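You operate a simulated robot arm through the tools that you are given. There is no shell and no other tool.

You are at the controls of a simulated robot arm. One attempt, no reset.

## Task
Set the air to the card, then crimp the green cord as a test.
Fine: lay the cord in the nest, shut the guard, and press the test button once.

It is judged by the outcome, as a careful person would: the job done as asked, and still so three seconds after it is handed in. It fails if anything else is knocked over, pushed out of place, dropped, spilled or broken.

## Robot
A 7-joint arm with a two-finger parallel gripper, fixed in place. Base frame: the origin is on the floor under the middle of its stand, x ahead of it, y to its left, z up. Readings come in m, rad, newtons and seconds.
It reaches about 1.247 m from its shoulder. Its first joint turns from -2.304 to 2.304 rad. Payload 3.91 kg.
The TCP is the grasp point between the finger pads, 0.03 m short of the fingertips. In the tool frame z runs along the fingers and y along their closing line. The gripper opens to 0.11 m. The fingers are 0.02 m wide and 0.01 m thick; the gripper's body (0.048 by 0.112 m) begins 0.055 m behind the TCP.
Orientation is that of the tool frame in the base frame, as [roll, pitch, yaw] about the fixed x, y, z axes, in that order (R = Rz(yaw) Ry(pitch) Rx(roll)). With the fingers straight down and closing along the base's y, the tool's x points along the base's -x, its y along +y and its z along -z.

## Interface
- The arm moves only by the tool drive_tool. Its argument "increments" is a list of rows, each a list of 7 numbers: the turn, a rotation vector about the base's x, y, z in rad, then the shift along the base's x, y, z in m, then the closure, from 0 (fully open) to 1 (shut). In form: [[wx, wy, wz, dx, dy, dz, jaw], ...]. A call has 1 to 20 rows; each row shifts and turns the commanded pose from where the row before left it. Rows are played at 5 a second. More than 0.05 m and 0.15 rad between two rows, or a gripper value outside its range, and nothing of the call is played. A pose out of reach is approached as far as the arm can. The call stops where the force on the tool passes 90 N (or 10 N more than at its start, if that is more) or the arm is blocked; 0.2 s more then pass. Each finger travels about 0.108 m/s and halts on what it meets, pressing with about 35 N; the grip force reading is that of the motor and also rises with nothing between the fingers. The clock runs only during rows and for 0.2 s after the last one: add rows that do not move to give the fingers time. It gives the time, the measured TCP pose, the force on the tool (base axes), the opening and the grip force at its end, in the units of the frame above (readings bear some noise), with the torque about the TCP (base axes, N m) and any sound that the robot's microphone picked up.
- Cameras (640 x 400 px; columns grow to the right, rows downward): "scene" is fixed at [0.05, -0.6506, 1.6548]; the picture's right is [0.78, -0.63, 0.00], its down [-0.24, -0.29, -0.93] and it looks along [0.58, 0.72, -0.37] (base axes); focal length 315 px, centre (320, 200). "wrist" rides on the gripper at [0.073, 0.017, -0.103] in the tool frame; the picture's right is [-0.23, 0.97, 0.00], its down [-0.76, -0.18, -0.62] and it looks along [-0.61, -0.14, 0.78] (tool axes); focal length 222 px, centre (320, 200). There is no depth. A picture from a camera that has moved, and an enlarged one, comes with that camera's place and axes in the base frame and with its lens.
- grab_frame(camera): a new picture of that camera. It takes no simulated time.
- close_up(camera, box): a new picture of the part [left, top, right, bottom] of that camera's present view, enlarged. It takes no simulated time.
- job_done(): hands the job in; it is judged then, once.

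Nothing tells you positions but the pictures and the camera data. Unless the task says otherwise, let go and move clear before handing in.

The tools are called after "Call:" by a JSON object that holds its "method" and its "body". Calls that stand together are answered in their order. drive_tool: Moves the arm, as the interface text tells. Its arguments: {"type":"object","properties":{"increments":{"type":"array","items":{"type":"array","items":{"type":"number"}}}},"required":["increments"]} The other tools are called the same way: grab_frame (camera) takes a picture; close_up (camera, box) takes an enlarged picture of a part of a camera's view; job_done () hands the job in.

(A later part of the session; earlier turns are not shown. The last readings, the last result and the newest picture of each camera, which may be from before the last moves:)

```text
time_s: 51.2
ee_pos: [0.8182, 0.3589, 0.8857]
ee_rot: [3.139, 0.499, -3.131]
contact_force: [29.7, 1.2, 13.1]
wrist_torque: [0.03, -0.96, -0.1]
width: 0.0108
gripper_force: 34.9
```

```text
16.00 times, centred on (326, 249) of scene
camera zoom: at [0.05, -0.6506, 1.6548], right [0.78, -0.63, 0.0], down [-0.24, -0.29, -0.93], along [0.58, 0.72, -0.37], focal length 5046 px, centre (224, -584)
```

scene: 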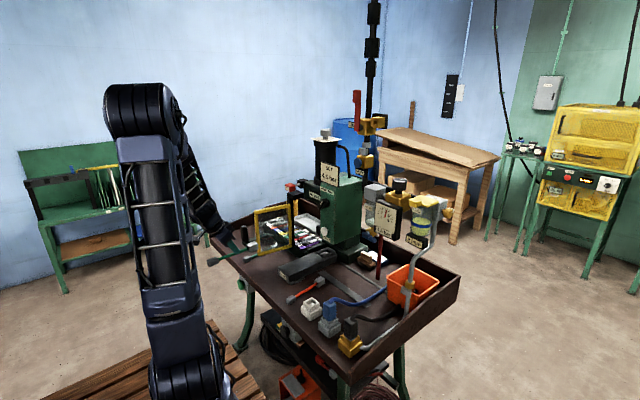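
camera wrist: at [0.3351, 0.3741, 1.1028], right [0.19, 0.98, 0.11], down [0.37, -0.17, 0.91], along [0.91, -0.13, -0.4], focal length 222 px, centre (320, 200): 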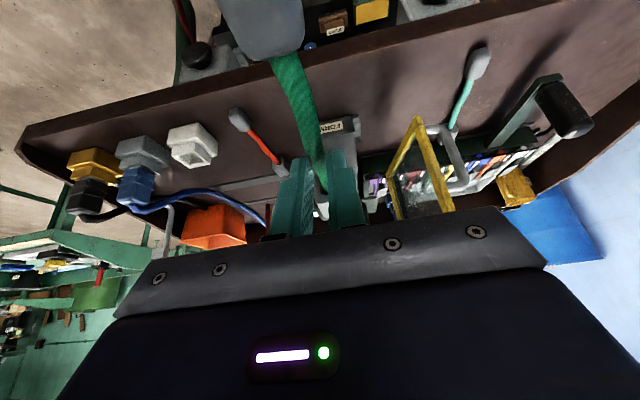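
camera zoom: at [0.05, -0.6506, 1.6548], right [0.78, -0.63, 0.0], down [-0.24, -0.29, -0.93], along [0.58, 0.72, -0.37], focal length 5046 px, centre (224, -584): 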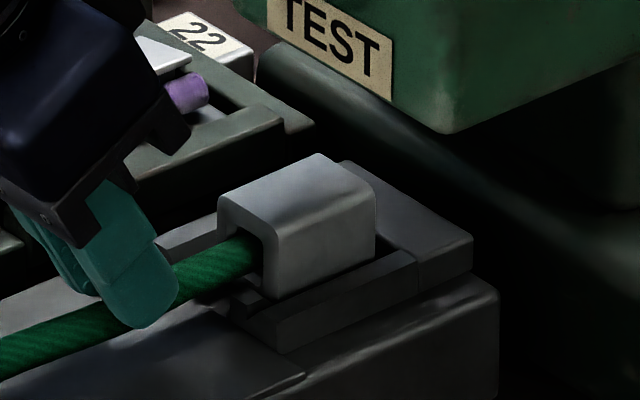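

The rear of the ferrule is now against the posts (30 N) and the FORM crept about 1 mm, so the ferrule is within the pocket but tight. I'll relieve that at once by moving forward slightly.

Call:
{"method": "drive_tool", "body": {"increments": [[0, 0, 0, 0.001, 0, 0, 1.0], [0, 0, 0, 0.001, 0, 0, 1.0], [0, 0, 0, 0, 0, 0, 1.0]]}}

Call:
{"method": "close_up", "body": {"camera": "scene", "box": [314, 240, 338, 258]}}

```text
time_s: 52.0
ee_pos: [0.8185, 0.3583, 0.8863]
ee_rot: [-3.141, 0.496, -3.13]
contact_force: [11.8, 4.0, 14.4]
wrist_torque: [0.13, 0.41, -0.1]
width: 0.011
gripper_force: 35.2
```

```text
16.00 times, centred on (326, 249) of scene
camera zoom: at [0.05, -0.6506, 1.6548], right [0.78, -0.63, 0.0], down [-0.24, -0.29, -0.93], along [0.58, 0.72, -0.37], focal length 5046 px, centre (224, -584)
```

zoom: 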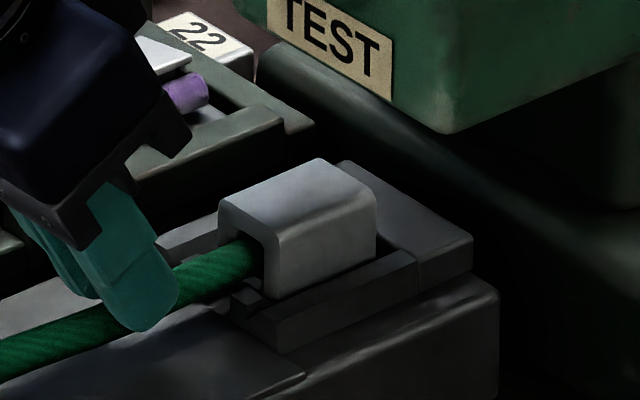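

Moving toward seated; still a little load. Easing 1 mm further forward and 2 mm down.

Call:
{"method": "drive_tool", "body": {"increments": [[0, 0, 0, 0.001, 0, 0, 1.0], [0, 0, 0, 0, 0, -0.001, 1.0], [0, 0, 0, 0, 0, -0.001, 1.0], [0, 0, 0, 0, 0, 0, 1.0]]}}

Call:
{"method": "close_up", "body": {"camera": "scene", "box": [314, 240, 338, 258]}}

Call:
{"method": "close_up", "body": {"camera": "scene", "box": [285, 235, 345, 280]}}

```text
time_s: 53.0
ee_pos: [0.8207, 0.3576, 0.8853]
ee_rot: [3.14, 0.499, -3.13]
contact_force: [-11.1, -3.1, 31.1]
wrist_torque: [-0.06, 0.1, -0.15]
width: 0.0111
gripper_force: 35.0
```

```text
16.00 times, centred on (326, 249) of scene
camera zoom: at [0.05, -0.6506, 1.6548], right [0.78, -0.63, 0.0], down [-0.24, -0.29, -0.93], along [0.58, 0.72, -0.37], focal length 5046 px, centre (224, -584)
```

zoom: 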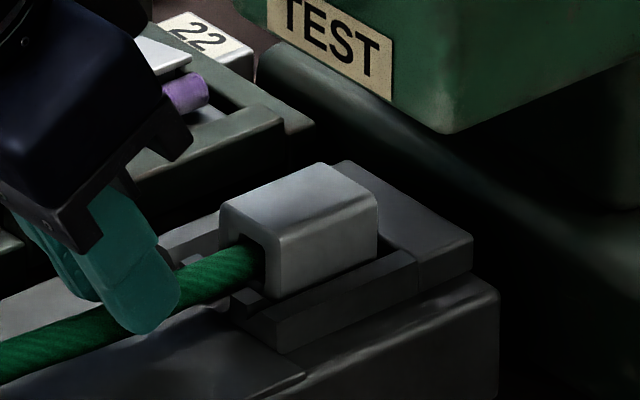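

```text
8.89 times, centred on (315, 258) of scene
camera zoom: at [0.05, -0.6506, 1.6548], right [0.78, -0.63, 0.0], down [-0.24, -0.29, -0.93], along [0.58, 0.72, -0.37], focal length 2803 px, centre (364, -311)
```

zoom: 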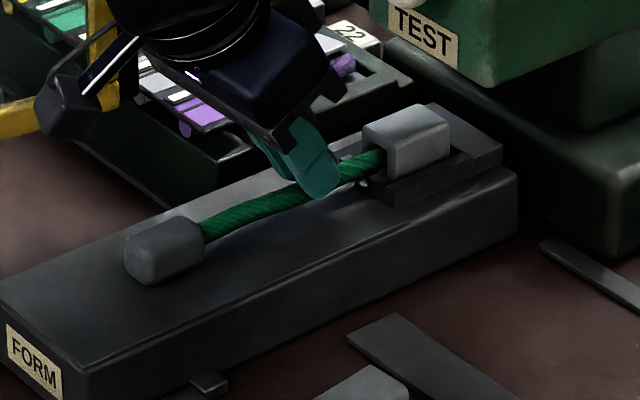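

The load is now balanced (torque near zero): ferrule and grip both rest on the FORM, with the ferrule seated in the pocket. I'll relieve the downward push and open.

Call:
{"method": "drive_tool", "body": {"increments": [[0, 0, 0, -0.0005, 0, 0.0015, 1.0], [0, 0, 0, 0, 0, 0, 1.0]]}}

Call:
{"method": "close_up", "body": {"camera": "scene", "box": [314, 240, 338, 258]}}

```text
time_s: 53.6
ee_pos: [0.8195, 0.3584, 0.8846]
ee_rot: [3.141, 0.498, -3.131]
contact_force: [6.4, 0.8, 11.0]
wrist_torque: [0.04, -0.49, -0.09]
width: 0.011
gripper_force: 35.0
```

```text
16.00 times, centred on (326, 249) of scene
camera zoom: at [0.05, -0.6506, 1.6548], right [0.78, -0.63, 0.0], down [-0.24, -0.29, -0.93], along [0.58, 0.72, -0.37], focal length 5046 px, centre (224, -584)
```

zoom: 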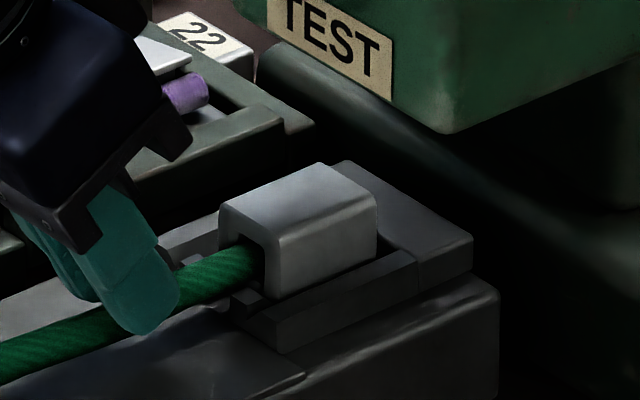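

Loads are small now. Opening the fingers part-way to release the rope, then looking.

Call:
{"method": "drive_tool", "body": {"increments": [[0, 0, 0, 0, 0, 0, 0.85], [0, 0, 0, 0, 0, 0, 0.7], [0, 0, 0, 0, 0, 0, 0.5], [0, 0, 0, 0, 0, 0, 0.5]]}}

Call:
{"method": "close_up", "body": {"camera": "scene", "box": [314, 240, 338, 258]}}

Call:
{"method": "close_up", "body": {"camera": "wrist", "box": [240, 0, 420, 220]}}

```text
time_s: 54.6
ee_pos: [0.8193, 0.3592, 0.8837]
ee_rot: [3.142, 0.497, -3.132]
contact_force: [-0.2, -0.5, 0.1]
wrist_torque: [0.0, -0.04, -0.03]
width: 0.055
gripper_force: 0.0
```

```text
16.00 times, centred on (326, 249) of scene
camera zoom: at [0.05, -0.6506, 1.6548], right [0.78, -0.63, 0.0], down [-0.24, -0.29, -0.93], along [0.58, 0.72, -0.37], focal length 5046 px, centre (224, -584)
```

zoom: 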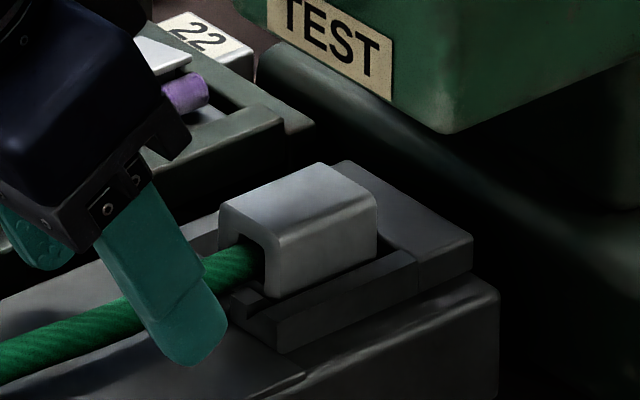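

```text
1.82 times, centred on (330, 110) of wrist
camera zoom: at [0.7071, 0.3744, 0.9406], right [0.19, 0.98, 0.11], down [0.37, -0.17, 0.91], along [0.91, -0.13, -0.4], focal length 404 px, centre (302, 364)
```

zoom: 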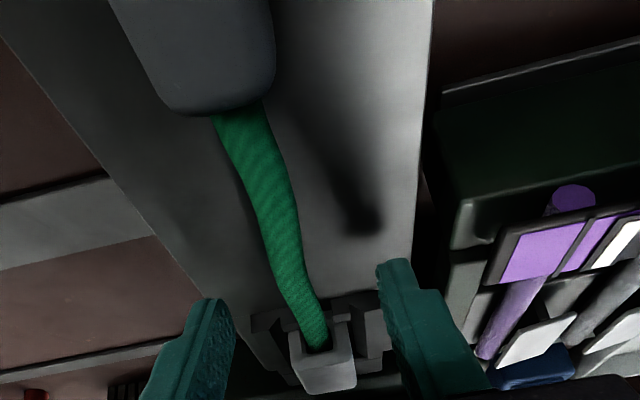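

The rope lies between the posts and the ferrule is behind them. I'll back out along the finger direction and inspect from a distance.

Call:
{"method": "drive_tool", "body": {"increments": [[0, 0, 0, -0.012, 0, 0.025, 0.5], [0, 0, 0, -0.02, 0, 0.035, 0.5], [0, 0, 0, -0.03, 0, 0.03, 0.5], [0, 0, 0, -0.045, 0, 0.01, 0.5], [0, 0, 0, -0.015, -0.01, 0, 0.5], [0, 0, 0, 0, 0, 0, 0.5]]}}

Call:
{"method": "grab_frame", "body": {"camera": "wrist"}}

Call:
{"method": "close_up", "body": {"camera": "wrist", "box": [310, 100, 400, 190]}}

Call:
{"method": "close_up", "body": {"camera": "scene", "box": [285, 235, 345, 280]}}

```text
time_s: 56.0
ee_pos: [0.6963, 0.3475, 0.9865]
ee_rot: [-3.141, 0.499, -3.132]
contact_force: [-0.7, 0.1, -1.1]
wrist_torque: [0.01, -0.02, 0.01]
width: 0.0549
gripper_force: 0.1
```

```text
taken
camera wrist: at [0.5852, 0.3636, 1.0421], right [0.19, 0.98, 0.11], down [0.37, -0.17, 0.91], along [0.91, -0.13, -0.4], focal length 222 px, centre (320, 200)
```

wrist: 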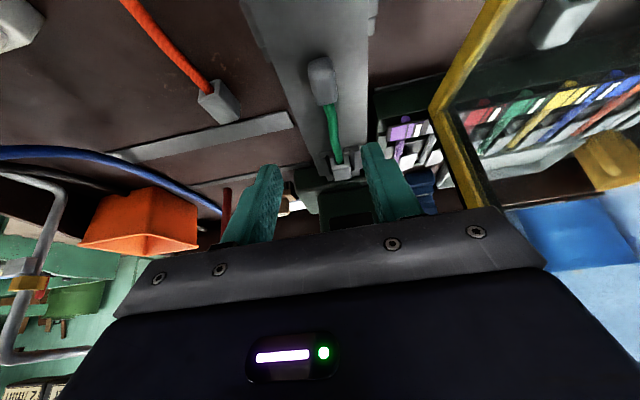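

```text
4.44 times, centred on (355, 145) of wrist
camera zoom: at [0.5852, 0.3636, 1.0421], right [0.19, 0.98, 0.11], down [0.37, -0.17, 0.91], along [0.91, -0.13, -0.4], focal length 987 px, centre (164, 444)
```

zoom: 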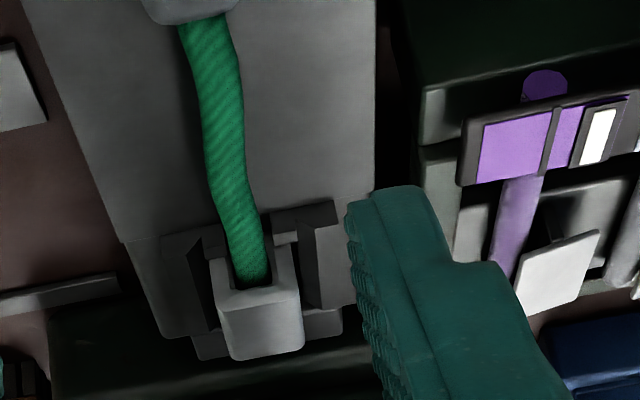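

```text
8.89 times, centred on (315, 258) of scene
camera zoom: at [0.05, -0.6506, 1.6548], right [0.78, -0.63, 0.0], down [-0.24, -0.29, -0.93], along [0.58, 0.72, -0.37], focal length 2803 px, centre (364, -311)
```

zoom: 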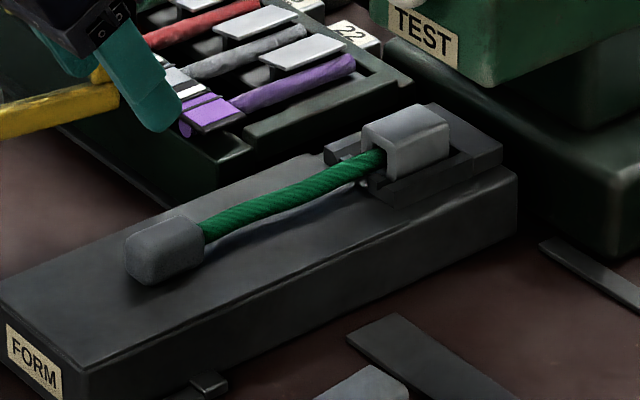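

The cord lies properly: ferrule in the pocket, rope between the posts, grip flat on the FORM. Next the guard: I'll close the fingers, rise over the guard, and get to its outer (+y) side between handle and hinge.

Call:
{"method": "drive_tool", "body": {"increments": [[0, 0, 0, -0.015, 0, 0.045, 0.7], [0, 0, 0, -0.015, 0, 0.045, 1.0], [0, 0, 0, 0, 0, 0.048, 1.0], [0, 0, 0, 0, 0, 0.048, 1.0], [0, 0, 0, 0, 0.048, 0, 1.0], [0, 0, 0, 0, 0.048, 0, 1.0], [0, 0, 0, 0, 0.048, 0, 1.0], [0, 0, 0, 0, 0.05, 0, 1.0], [0, 0, 0, 0, 0, 0, 1.0]]}}

Call:
{"method": "grab_frame", "body": {"camera": "wrist"}}

Call:
{"method": "close_up", "body": {"camera": "scene", "box": [220, 150, 340, 260]}}

```text
time_s: 58.0
ee_pos: [0.6656, 0.545, 1.1687]
ee_rot: [3.141, 0.498, -3.13]
contact_force: [-0.5, 0.2, -0.9]
wrist_torque: [-0.01, 0.02, 0.01]
width: 0.0001
gripper_force: 35.2
```

```text
taken
camera wrist: at [0.5539, 0.5597, 1.225], right [0.19, 0.98, 0.11], down [0.37, -0.17, 0.91], along [0.91, -0.13, -0.4], focal length 222 px, centre (320, 200)
```

wrist: 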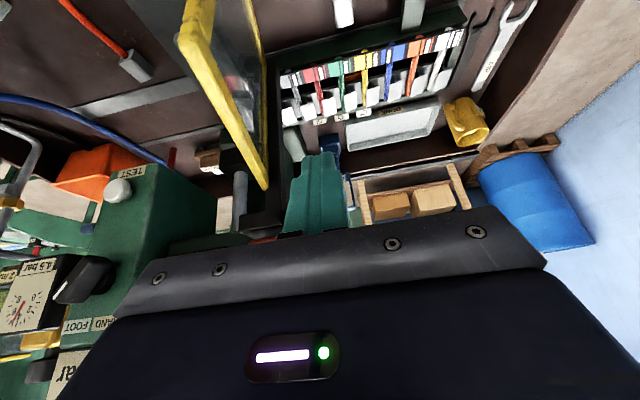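

```text
3.64 times, centred on (280, 205) of scene
camera zoom: at [0.05, -0.6506, 1.6548], right [0.78, -0.63, 0.0], down [-0.24, -0.29, -0.93], along [0.58, 0.72, -0.37], focal length 1147 px, centre (466, 182)
```

zoom: 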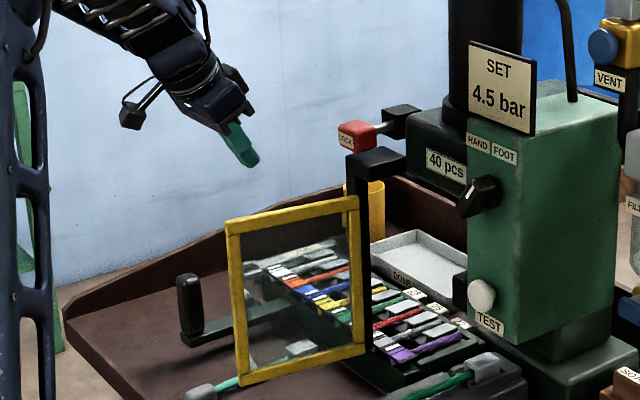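

I'm on the outer side of the guard, clear of the handle. Descending so the fingertips overlap the guard's upper part, then I'll sweep it shut along its arc.

Call:
{"method": "drive_tool", "body": {"increments": [[0, 0, 0, 0, 0, -0.045, 1.0], [0, 0, 0, 0, 0, -0.043, 1.0], [0, 0, 0, 0, 0, 0, 1.0]]}}

Call:
{"method": "close_up", "body": {"camera": "scene", "box": [220, 150, 340, 260]}}

Call:
{"method": "grab_frame", "body": {"camera": "wrist"}}

```text
time_s: 58.8
ee_pos: [0.6696, 0.5421, 1.0849]
ee_rot: [-3.14, 0.5, -3.13]
contact_force: [0.6, -0.1, 0.0]
wrist_torque: [0.01, 0.01, -0.01]
width: 0.0
gripper_force: 35.0
```

```text
3.64 times, centred on (280, 205) of scene
camera zoom: at [0.05, -0.6506, 1.6548], right [0.78, -0.63, 0.0], down [-0.24, -0.29, -0.93], along [0.58, 0.72, -0.37], focal length 1147 px, centre (466, 182)
```

zoom: 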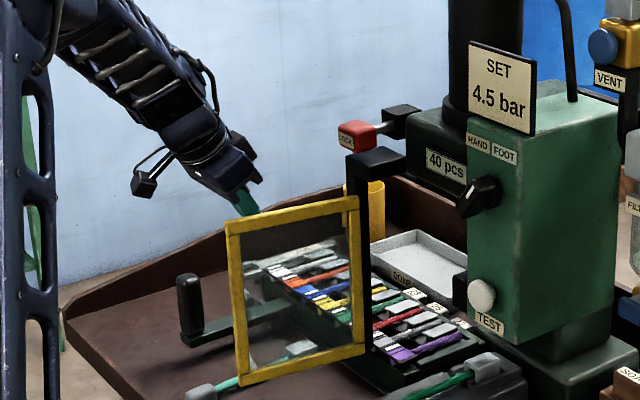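

```text
taken
camera wrist: at [0.557, 0.5577, 1.1397], right [0.19, 0.98, 0.11], down [0.37, -0.17, 0.91], along [0.91, -0.13, -0.4], focal length 222 px, centre (320, 200)
```

wrist: 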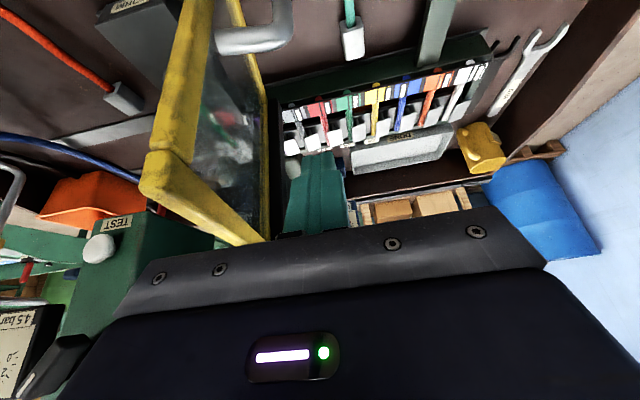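

Starting the push: first −y, then curving along the guard's arc; I'll check midway.

Call:
{"method": "drive_tool", "body": {"increments": [[0, 0, 0, 0, -0.027, 0, 1.0], [0, 0, 0, -0.001, -0.02, 0, 1.0], [0, 0, 0, -0.004, -0.015, 0, 1.0], [0, 0, 0, -0.001, -0.029, 0, 1.0], [0, 0, 0, 0, 0, 0, 1.0]]}}

Call:
{"method": "close_up", "body": {"camera": "scene", "box": [220, 150, 340, 260]}}

Call:
{"method": "grab_frame", "body": {"camera": "wrist"}}

```text
time_s: 60.0
ee_pos: [0.6638, 0.4536, 1.0843]
ee_rot: [-3.14, 0.498, -3.132]
contact_force: [-0.1, 0.0, -0.8]
wrist_torque: [-0.04, -0.01, 0.01]
width: 0.0001
gripper_force: 35.2
```

```text
3.64 times, centred on (280, 205) of scene
camera zoom: at [0.05, -0.6506, 1.6548], right [0.78, -0.63, 0.0], down [-0.24, -0.29, -0.93], along [0.58, 0.72, -0.37], focal length 1147 px, centre (466, 182)
```

zoom: 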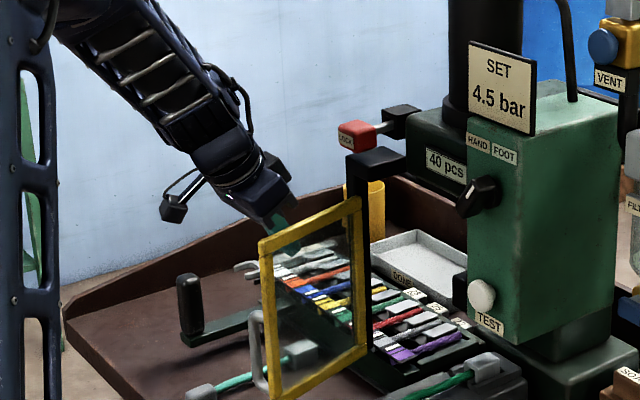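

```text
taken
camera wrist: at [0.5518, 0.4682, 1.1399], right [0.19, 0.98, 0.11], down [0.37, -0.17, 0.91], along [0.91, -0.13, -0.4], focal length 222 px, centre (320, 200)
```

wrist: 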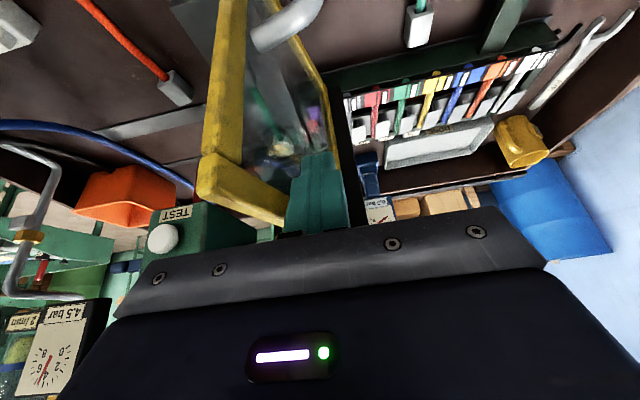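

The guard swings freely. Continuing along the arc, checking that it clears the cord's grip end.

Call:
{"method": "drive_tool", "body": {"increments": [[0, 0, 0, 0.0067, -0.0283, 0, 1.0], [0, 0, 0, 0.0138, -0.0257, 0, 1.0], [0, 0, 0, 0.0199, -0.0212, 0, 1.0], [0, 0, 0, 0, 0, 0, 1.0]]}}

Call:
{"method": "close_up", "body": {"camera": "scene", "box": [240, 170, 360, 280]}}

Call:
{"method": "grab_frame", "body": {"camera": "wrist"}}

```text
time_s: 61.0
ee_pos: [0.7045, 0.3785, 1.0848]
ee_rot: [3.14, 0.497, -3.132]
contact_force: [-0.3, 0.3, 0.1]
wrist_torque: [0.01, 0.03, -0.02]
width: 0.0001
gripper_force: 34.6
```

```text
3.64 times, centred on (300, 225) of scene
camera zoom: at [0.05, -0.6506, 1.6548], right [0.78, -0.63, 0.0], down [-0.24, -0.29, -0.93], along [0.58, 0.72, -0.37], focal length 1147 px, centre (393, 109)
```

zoom: 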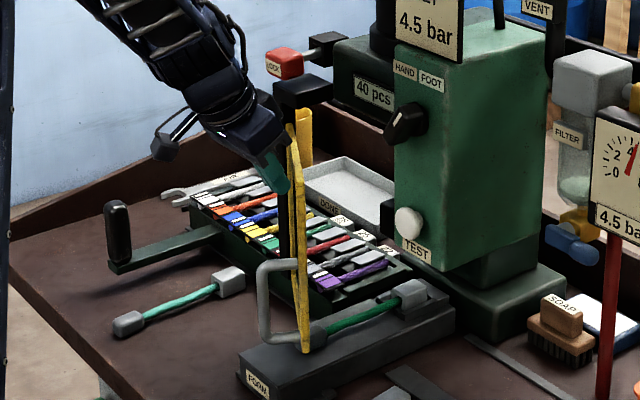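

```text
taken
camera wrist: at [0.592, 0.3945, 1.1404], right [0.19, 0.98, 0.11], down [0.37, -0.17, 0.91], along [0.91, -0.13, -0.4], focal length 222 px, centre (320, 200)
```

wrist: 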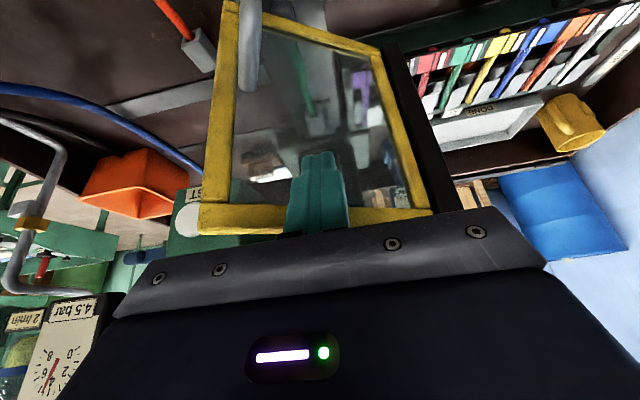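

The guard is over half closed and hasn't touched the cord. Let me verify clearance near the grip end, then continue.

Call:
{"method": "close_up", "body": {"camera": "scene", "box": [290, 220, 350, 275]}}

Call:
{"method": "drive_tool", "body": {"increments": [[0, 0, 0, 0.009, -0.009, 0, 1.0], [0, 0, 0, 0.009, -0.007, 0, 1.0], [0, 0, 0, 0, 0, 0, 1.0]]}}

Call:
{"method": "close_up", "body": {"camera": "scene", "box": [290, 220, 350, 275]}}

Call:
{"method": "grab_frame", "body": {"camera": "wrist"}}

```text
7.27 times, centred on (320, 248) of scene
camera zoom: at [0.05, -0.6506, 1.6548], right [0.78, -0.63, 0.0], down [-0.24, -0.29, -0.93], along [0.58, 0.72, -0.37], focal length 2294 px, centre (320, -146)
```

zoom: 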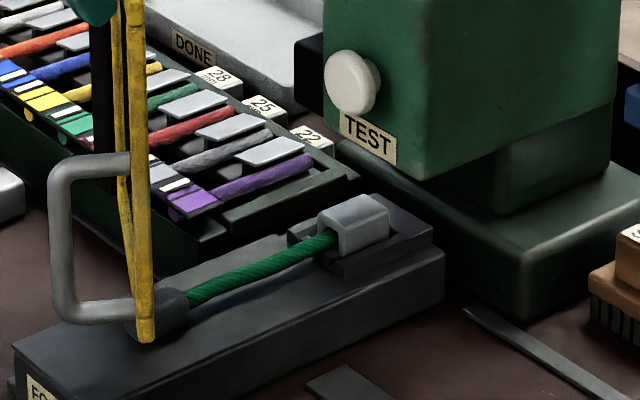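

```text
time_s: 61.8
ee_pos: [0.721, 0.3619, 1.0821]
ee_rot: [3.14, 0.498, -3.132]
contact_force: [0.8, -1.0, 0.3]
wrist_torque: [0.02, 0.02, 0.03]
width: 0.0
gripper_force: 34.7
```

```text
7.27 times, centred on (320, 248) of scene
camera zoom: at [0.05, -0.6506, 1.6548], right [0.78, -0.63, 0.0], down [-0.24, -0.29, -0.93], along [0.58, 0.72, -0.37], focal length 2294 px, centre (320, -146)
```

zoom: 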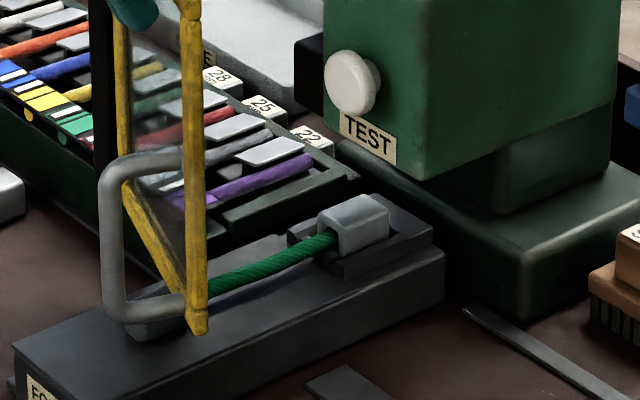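

```text
taken
camera wrist: at [0.6099, 0.377, 1.138], right [0.19, 0.98, 0.11], down [0.37, -0.17, 0.91], along [0.91, -0.13, -0.4], focal length 222 px, centre (320, 200)
```

wrist: 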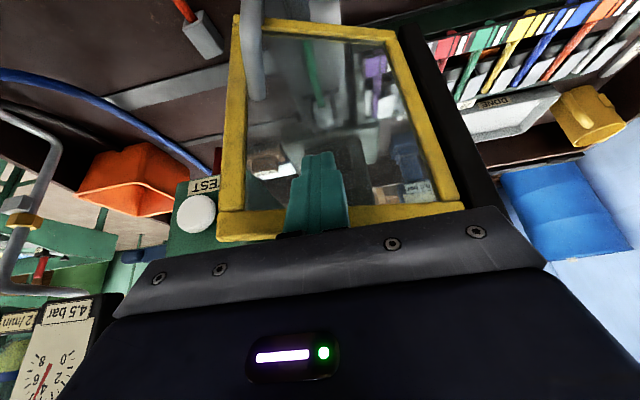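

The cord is undisturbed and the guard is nearly closed. I'll push the last part toward +x in small steps.

Call:
{"method": "drive_tool", "body": {"increments": [[0, 0, 0, 0.009, -0.004, 0, 1.0], [0, 0, 0, 0.009, -0.003, 0, 1.0], [0, 0, 0, 0.005, 0, 0, 1.0], [0, 0, 0, 0, 0, 0, 1.0]]}}

Call:
{"method": "close_up", "body": {"camera": "scene", "box": [270, 170, 350, 275]}}

Call:
{"method": "grab_frame", "body": {"camera": "wrist"}}

```text
time_s: 62.8
ee_pos: [0.7443, 0.355, 1.0832]
ee_rot: [-3.141, 0.496, -3.132]
contact_force: [-0.2, -0.3, -0.7]
wrist_torque: [0.01, 0.0, -0.01]
width: 0.0
gripper_force: 34.9
```

```text
3.81 times, centred on (310, 222) of scene
camera zoom: at [0.05, -0.6506, 1.6548], right [0.78, -0.63, 0.0], down [-0.24, -0.29, -0.93], along [0.58, 0.72, -0.37], focal length 1201 px, centre (358, 114)
```

zoom: 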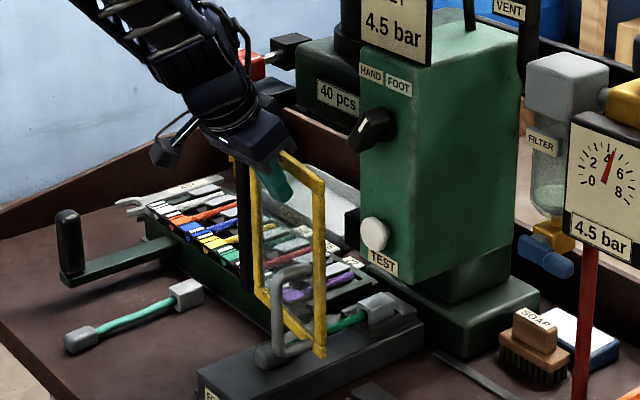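

```text
taken
camera wrist: at [0.6319, 0.3699, 1.1388], right [0.19, 0.98, 0.11], down [0.37, -0.17, 0.91], along [0.91, -0.13, -0.4], focal length 222 px, centre (320, 200)
```

wrist: 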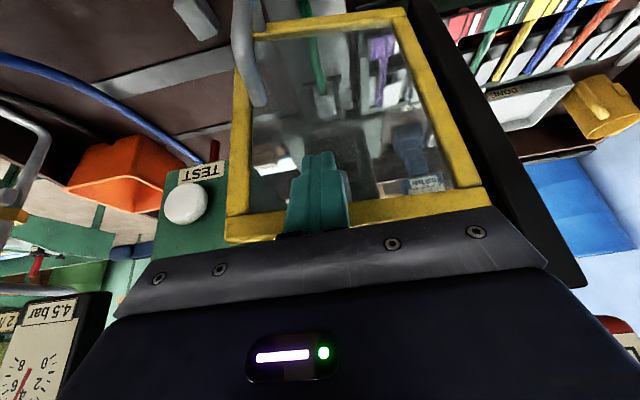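

Nearly shut and no resistance yet. Pushing further in small steps until it meets its stop.

Call:
{"method": "drive_tool", "body": {"increments": [[0, 0, 0, 0.005, 0, 0, 1.0], [0, 0, 0, 0.005, 0, 0, 1.0], [0, 0, 0, 0, 0, 0, 1.0]]}}

Call:
{"method": "close_up", "body": {"camera": "scene", "box": [270, 170, 350, 275]}}

Call:
{"method": "grab_frame", "body": {"camera": "wrist"}}

```text
time_s: 63.6
ee_pos: [0.7534, 0.3544, 1.0835]
ee_rot: [3.139, 0.496, -3.131]
contact_force: [0.4, 0.2, 0.3]
wrist_torque: [0.06, -0.03, -0.03]
width: 0.0
gripper_force: 34.7
```

```text
3.81 times, centred on (310, 222) of scene
camera zoom: at [0.05, -0.6506, 1.6548], right [0.78, -0.63, 0.0], down [-0.24, -0.29, -0.93], along [0.58, 0.72, -0.37], focal length 1201 px, centre (358, 114)
```

zoom: 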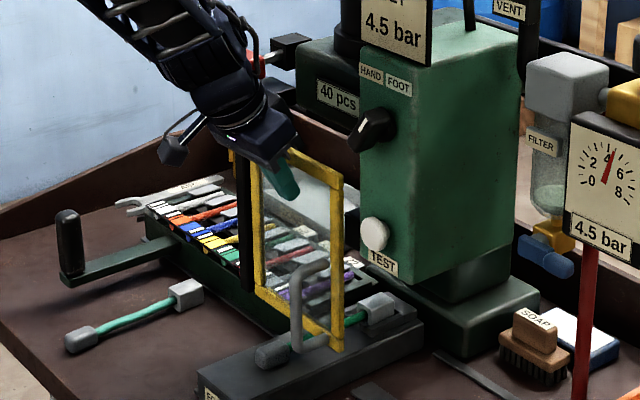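

```text
taken
camera wrist: at [0.6415, 0.3695, 1.1387], right [0.19, 0.98, 0.11], down [0.37, -0.17, 0.91], along [0.91, -0.13, -0.4], focal length 222 px, centre (320, 200)
```

wrist: 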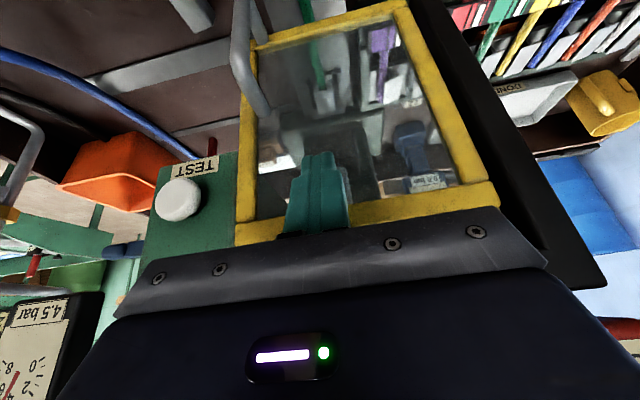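

Still free to move. A few more millimetres.

Call:
{"method": "drive_tool", "body": {"increments": [[0, 0, 0, 0.005, 0, 0, 1.0], [0, 0, 0, 0.004, 0, 0, 1.0], [0, 0, 0, 0, 0, 0, 1.0]]}}

Call:
{"method": "close_up", "body": {"camera": "scene", "box": [270, 170, 350, 275]}}

Call:
{"method": "close_up", "body": {"camera": "wrist", "box": [140, 0, 540, 260]}}

```text
time_s: 64.4
ee_pos: [0.7608, 0.3544, 1.0833]
ee_rot: [-3.141, 0.496, -3.13]
contact_force: [-34.8, -7.0, 2.9]
wrist_torque: [0.04, 0.69, -0.22]
width: 0.0001
gripper_force: 34.9
```

```text
3.81 times, centred on (310, 222) of scene
camera zoom: at [0.05, -0.6506, 1.6548], right [0.78, -0.63, 0.0], down [-0.24, -0.29, -0.93], along [0.58, 0.72, -0.37], focal length 1201 px, centre (358, 114)
```

zoom: 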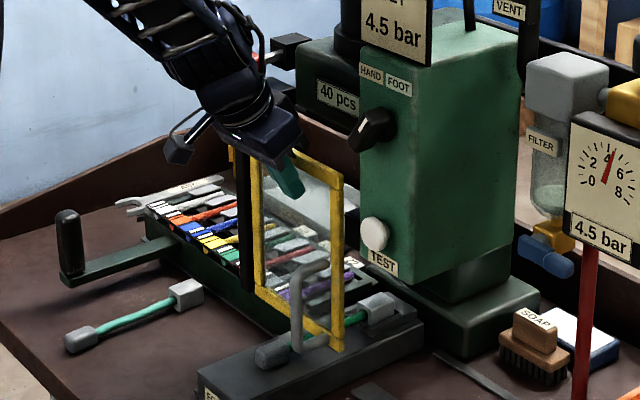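

```text
1.54 times, centred on (340, 130) of wrist
camera zoom: at [0.6483, 0.3695, 1.1385], right [0.19, 0.98, 0.11], down [0.37, -0.17, 0.91], along [0.91, -0.13, -0.4], focal length 342 px, centre (289, 308)
```

zoom: 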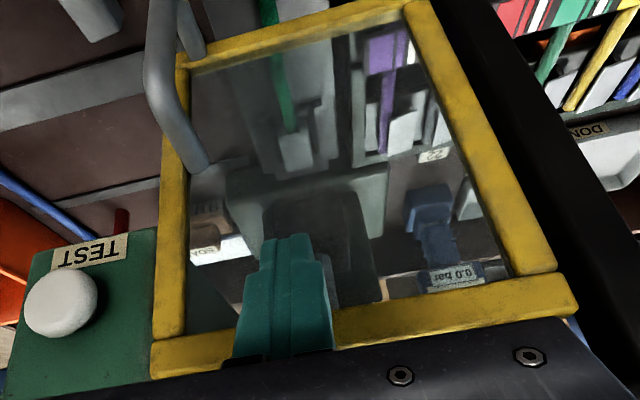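

The guard is against its stop (35 N) — shut. There's a second gauge behind, reading "0.0 bar"; I'll look at it before proceeding.

Call:
{"method": "close_up", "body": {"camera": "wrist", "box": [380, 100, 480, 200]}}

Call:
{"method": "close_up", "body": {"camera": "scene", "box": [270, 170, 320, 215]}}

```text
4.00 times, centred on (430, 150) of wrist
camera zoom: at [0.6483, 0.3695, 1.1385], right [0.19, 0.98, 0.11], down [0.37, -0.17, 0.91], along [0.91, -0.13, -0.4], focal length 888 px, centre (-120, 400)
```

zoom: 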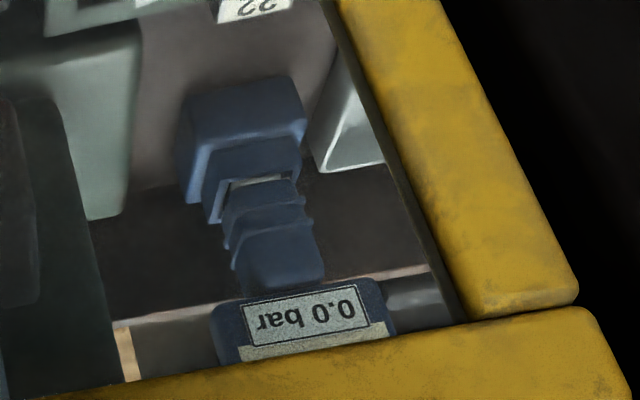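

```text
8.89 times, centred on (295, 192) of scene
camera zoom: at [0.05, -0.6506, 1.6548], right [0.78, -0.63, 0.0], down [-0.24, -0.29, -0.93], along [0.58, 0.72, -0.37], focal length 2803 px, centre (542, 267)
```

zoom: 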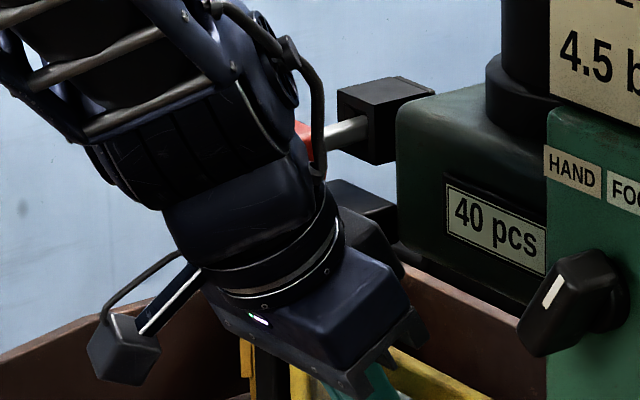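

That rear gauge sits on a blue coupling behind the press and reads 0.0 bar. I'll back off from the guard (checking it stays shut) and look at that gauge and the couplings properly.

Call:
{"method": "drive_tool", "body": {"increments": [[0, 0, 0, -0.01, 0, 0, 1.0], [0, 0, 0, -0.03, 0, 0, 1.0], [0, 0, 0, -0.045, 0, 0, 1.0], [0, 0, 0, -0.045, 0, 0.02, 1.0], [0, 0, 0, -0.045, 0, 0.02, 1.0], [0, -0.1, 0, -0.045, -0.01, 0.02, 1.0], [0, -0.1, 0, -0.045, -0.01, 0.015, 1.0], [0, -0.1, 0, -0.045, -0.01, 0.01, 1.0], [0, 0, 0, -0.03, -0.01, 0.01, 1.0], [0, 0, 0, 0, 0, 0, 1.0]]}}

Call:
{"method": "grab_frame", "body": {"camera": "wrist"}}

Call:
{"method": "grab_frame", "body": {"camera": "scene"}}

```text
refused: row 6 steps farther than a row can; nothing moved
```

```text
taken
camera wrist: at [0.6483, 0.3695, 1.1385], right [0.19, 0.98, 0.11], down [0.37, -0.17, 0.91], along [0.91, -0.13, -0.4], focal length 222 px, centre (320, 200)
```

wrist: 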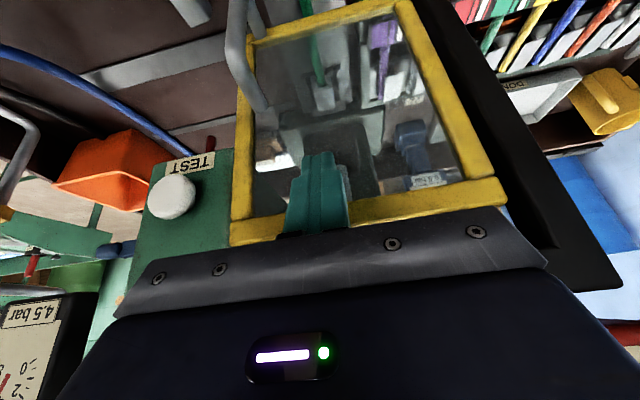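

```text
taken
```

scene: 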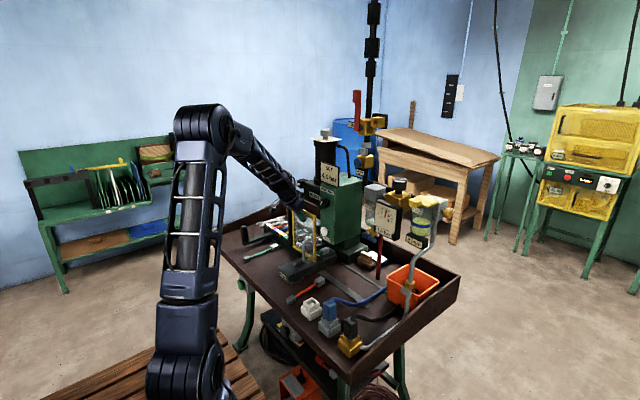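

One row was slightly too long; repeating the retreat with smaller steps.

Call:
{"method": "drive_tool", "body": {"increments": [[0, 0, 0, -0.01, 0, 0, 1.0], [0, 0, 0, -0.03, 0, 0, 1.0], [0, 0, 0, -0.042, 0, 0.01, 1.0], [0, 0, 0, -0.042, 0, 0.02, 1.0], [0, 0, 0, -0.042, 0, 0.02, 1.0], [0, -0.1, 0, -0.042, -0.01, 0.02, 1.0], [0, -0.1, 0, -0.042, -0.01, 0.02, 1.0], [0, -0.1, 0, -0.042, -0.01, 0.015, 1.0], [0, 0, 0, -0.042, -0.01, 0.01, 1.0], [0, 0, 0, 0, 0, 0, 1.0]]}}

Call:
{"method": "grab_frame", "body": {"camera": "wrist"}}

Call:
{"method": "close_up", "body": {"camera": "scene", "box": [250, 150, 410, 290]}}

```text
time_s: 66.6
ee_pos: [0.428, 0.3123, 1.199]
ee_rot: [-3.134, 0.801, -3.128]
contact_force: [-0.4, -0.4, 0.2]
wrist_torque: [0.0, 0.01, -0.01]
width: 0.0001
gripper_force: 35.3
```

```text
taken
camera wrist: at [0.3049, 0.3278, 1.2191], right [0.15, 0.98, 0.16], down [0.09, -0.17, 0.98], along [0.99, -0.13, -0.11], focal length 222 px, centre (320, 200)
```

wrist: 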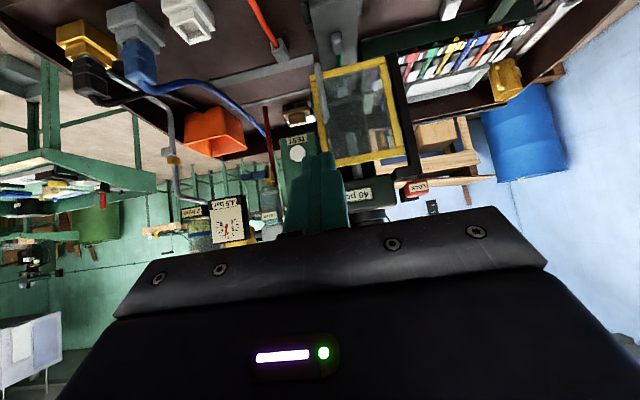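

```text
2.86 times, centred on (330, 220) of scene
camera zoom: at [0.05, -0.6506, 1.6548], right [0.78, -0.63, 0.0], down [-0.24, -0.29, -0.93], along [0.58, 0.72, -0.37], focal length 901 px, centre (291, 143)
```

zoom: 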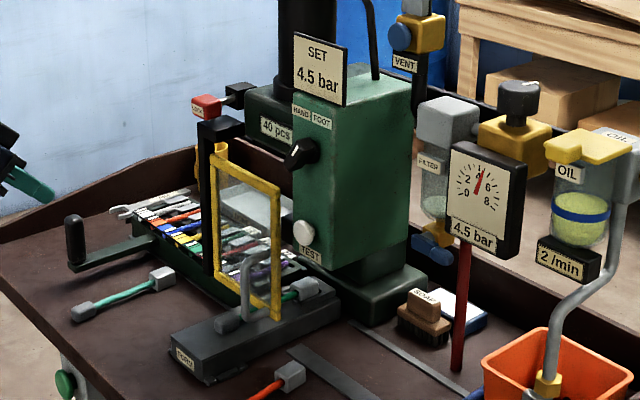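

The guard stays where I left it. Enlarging the rear gauge seen through the pane, and the hose couplings at the front of the bench.

Call:
{"method": "close_up", "body": {"camera": "wrist", "box": [300, 50, 440, 210]}}

Call:
{"method": "close_up", "body": {"camera": "wrist", "box": [40, 0, 300, 180]}}

Call:
{"method": "close_up", "body": {"camera": "scene", "box": [300, 275, 420, 365]}}

```text
2.50 times, centred on (370, 130) of wrist
camera zoom: at [0.3049, 0.3278, 1.2191], right [0.15, 0.98, 0.16], down [0.09, -0.17, 0.98], along [0.99, -0.13, -0.11], focal length 555 px, centre (195, 375)
```

zoom: 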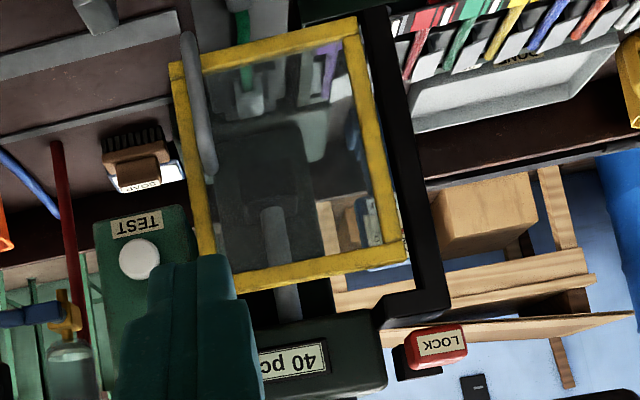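

```text
2.22 times, centred on (170, 90) of wrist
camera zoom: at [0.3049, 0.3278, 1.2191], right [0.15, 0.98, 0.16], down [0.09, -0.17, 0.98], along [0.99, -0.13, -0.11], focal length 494 px, centre (653, 444)
```

zoom: 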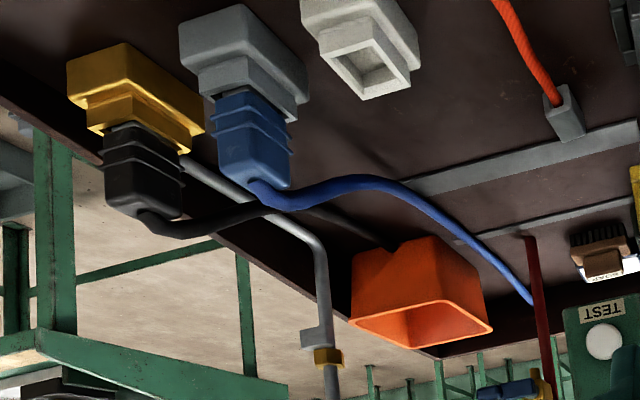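

```text
4.44 times, centred on (360, 320) of scene
camera zoom: at [0.05, -0.6506, 1.6548], right [0.78, -0.63, 0.0], down [-0.24, -0.29, -0.93], along [0.58, 0.72, -0.37], focal length 1402 px, centre (142, -333)
```

zoom: 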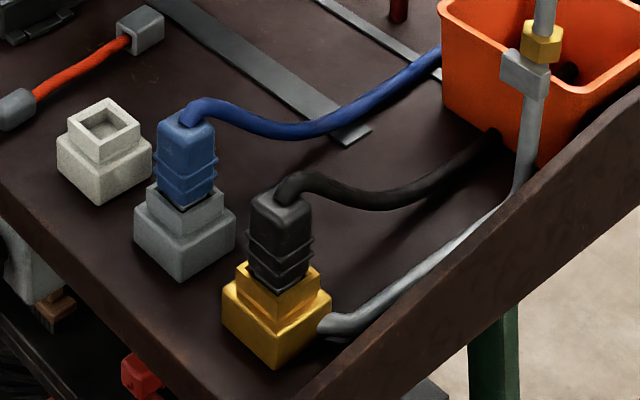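

The press's blue inlet gauge reads 0.0 bar: the blue hose's plug sits in the grey socket, while the air pipe feeds the yellow one, which holds the black hose. I'll check where the blue hose goes before touching anything.

Call:
{"method": "drive_tool", "body": {"increments": [[0, 0.05, 0, 0.022, 0.0335, 0.0165, 1.0], [0, 0.05, 0, 0.022, 0.0335, 0.0165, 1.0], [0, 0.05, 0, 0.022, 0.0335, 0.0165, 1.0], [0, 0.05, 0, 0.022, 0.0335, 0.0165, 1.0], [0, 0.05, 0, 0.022, 0.0335, 0.0165, 1.0], [0, 0.05, 0, 0.022, 0.0335, 0.0165, 1.0], [0, 0.05, 0, 0.022, 0.0335, 0.0165, 1.0], [0, 0.05, 0, 0.022, 0.0335, 0.0165, 1.0], [0, 0, 0, 0, 0, 0, 1.0]]}}

Call:
{"method": "grab_frame", "body": {"camera": "wrist"}}

Call:
{"method": "close_up", "body": {"camera": "wrist", "box": [180, 60, 420, 220]}}

```text
time_s: 68.6
ee_pos: [0.6054, 0.5847, 1.331]
ee_rot: [3.139, 0.399, -3.13]
contact_force: [0.5, 0.5, 1.0]
wrist_torque: [0.01, 0.01, -0.02]
width: 0.0
gripper_force: 34.9
```

```text
taken
camera wrist: at [0.4995, 0.6002, 1.3974], right [0.2, 0.98, 0.09], down [0.46, -0.17, 0.87], along [0.86, -0.13, -0.49], focal length 222 px, centre (320, 200)
```

wrist: 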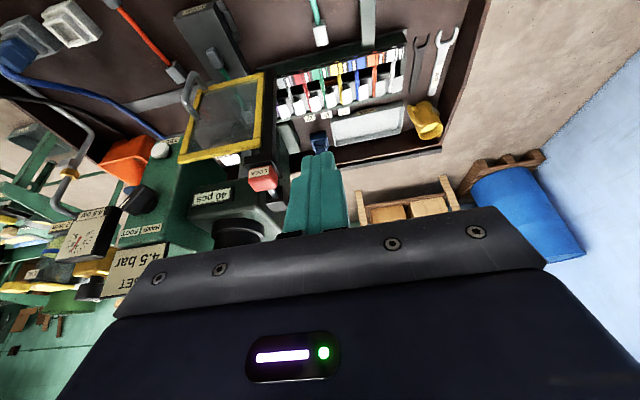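

```text
2.50 times, centred on (300, 140) of wrist
camera zoom: at [0.4995, 0.6002, 1.3974], right [0.2, 0.98, 0.09], down [0.46, -0.17, 0.87], along [0.86, -0.13, -0.49], focal length 555 px, centre (370, 350)
```

zoom: 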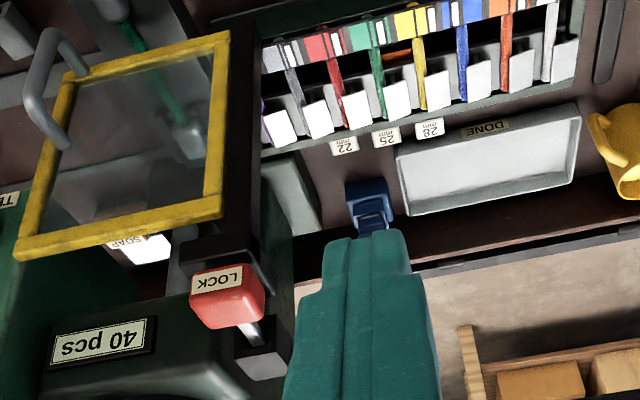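

The closed fingers hide the blue coupling. I'll open them and look again.

Call:
{"method": "drive_tool", "body": {"increments": [[0, 0, 0, 0.01, 0.0, 0, 0.5], [0, 0, 0, 0.01, 0.0, 0, 0], [0, 0, 0, 0, 0, 0, 0], [0, 0, 0, 0, 0, 0, 0]]}}

Call:
{"method": "close_up", "body": {"camera": "wrist", "box": [240, 90, 400, 230]}}

Call:
{"method": "close_up", "body": {"camera": "wrist", "box": [280, 120, 360, 200]}}

```text
time_s: 69.6
ee_pos: [0.6237, 0.5808, 1.3297]
ee_rot: [3.141, 0.4, -3.13]
contact_force: [-0.2, -0.1, 0.2]
wrist_torque: [-0.02, -0.01, 0.01]
width: 0.1099
gripper_force: 0.1
```

```text
2.86 times, centred on (320, 160) of wrist
camera zoom: at [0.5183, 0.5984, 1.397], right [0.2, 0.98, 0.09], down [0.46, -0.17, 0.87], along [0.86, -0.13, -0.49], focal length 635 px, centre (320, 314)
```

zoom: 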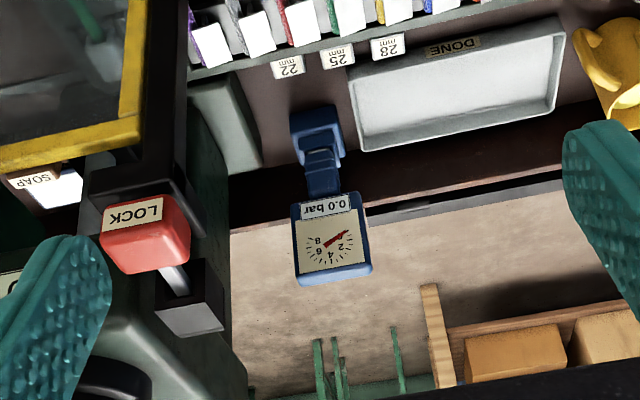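

```text
5.00 times, centred on (320, 160) of wrist
camera zoom: at [0.5183, 0.5984, 1.397], right [0.2, 0.98, 0.09], down [0.46, -0.17, 0.87], along [0.86, -0.13, -0.49], focal length 1111 px, centre (320, 400)
```

zoom: 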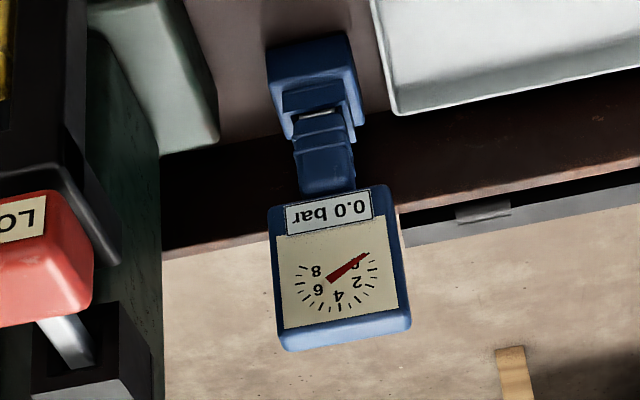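

The rear blue gauge is just a separate gauge plug in a blue socket. I'll check where the black and blue hoses lead, looking from over the front right of the bench.

Call:
{"method": "drive_tool", "body": {"increments": [[0, 0, 0, -0.006, -0.048, 0, 0], [0, 0, 0, -0.006, -0.048, 0, 0], [0, 0, 0, -0.006, -0.048, 0, 0], [0, 0, 0, -0.006, -0.048, 0, 0], [0, 0, 0, -0.006, -0.048, 0, 0], [0, 0, 0, -0.006, -0.048, 0, 0], [0, 0, 0, -0.006, -0.048, 0, 0], [0, 0, 0, -0.006, -0.048, 0, 0], [0, 0, 0, -0.006, -0.048, 0, 0], [0, 0, 0, -0.006, -0.048, 0, 0], [0, 0, 0, -0.006, -0.048, 0, 0], [0, 0, 0, 0, 0, 0, 0]]}}

Call:
{"method": "grab_frame", "body": {"camera": "wrist"}}

Call:
{"method": "close_up", "body": {"camera": "wrist", "box": [220, 20, 440, 220]}}

```text
time_s: 72.2
ee_pos: [0.5572, 0.0506, 1.3316]
ee_rot: [3.14, 0.397, -3.132]
contact_force: [0.3, 0.1, -0.6]
wrist_torque: [-0.01, 0.0, 0.0]
width: 0.1103
gripper_force: 0.0
```

```text
taken
camera wrist: at [0.451, 0.0668, 1.3982], right [0.2, 0.98, 0.09], down [0.46, -0.17, 0.87], along [0.86, -0.13, -0.49], focal length 222 px, centre (320, 200)
```

wrist: 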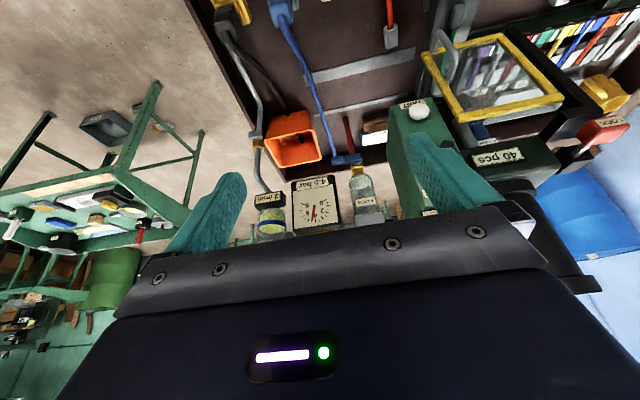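

```text
2.00 times, centred on (330, 120) of wrist
camera zoom: at [0.451, 0.0668, 1.3982], right [0.2, 0.98, 0.09], down [0.46, -0.17, 0.87], along [0.86, -0.13, -0.49], focal length 444 px, centre (300, 360)
```

zoom: 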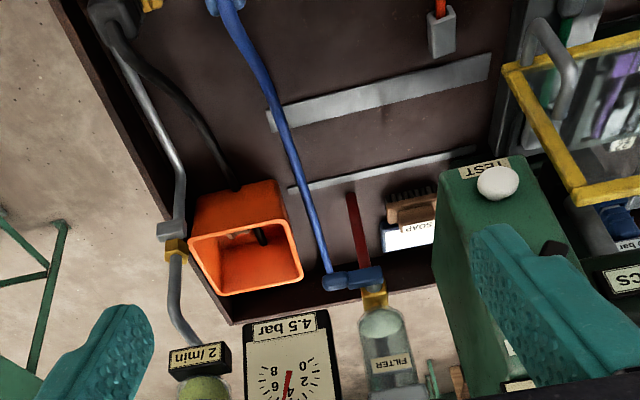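

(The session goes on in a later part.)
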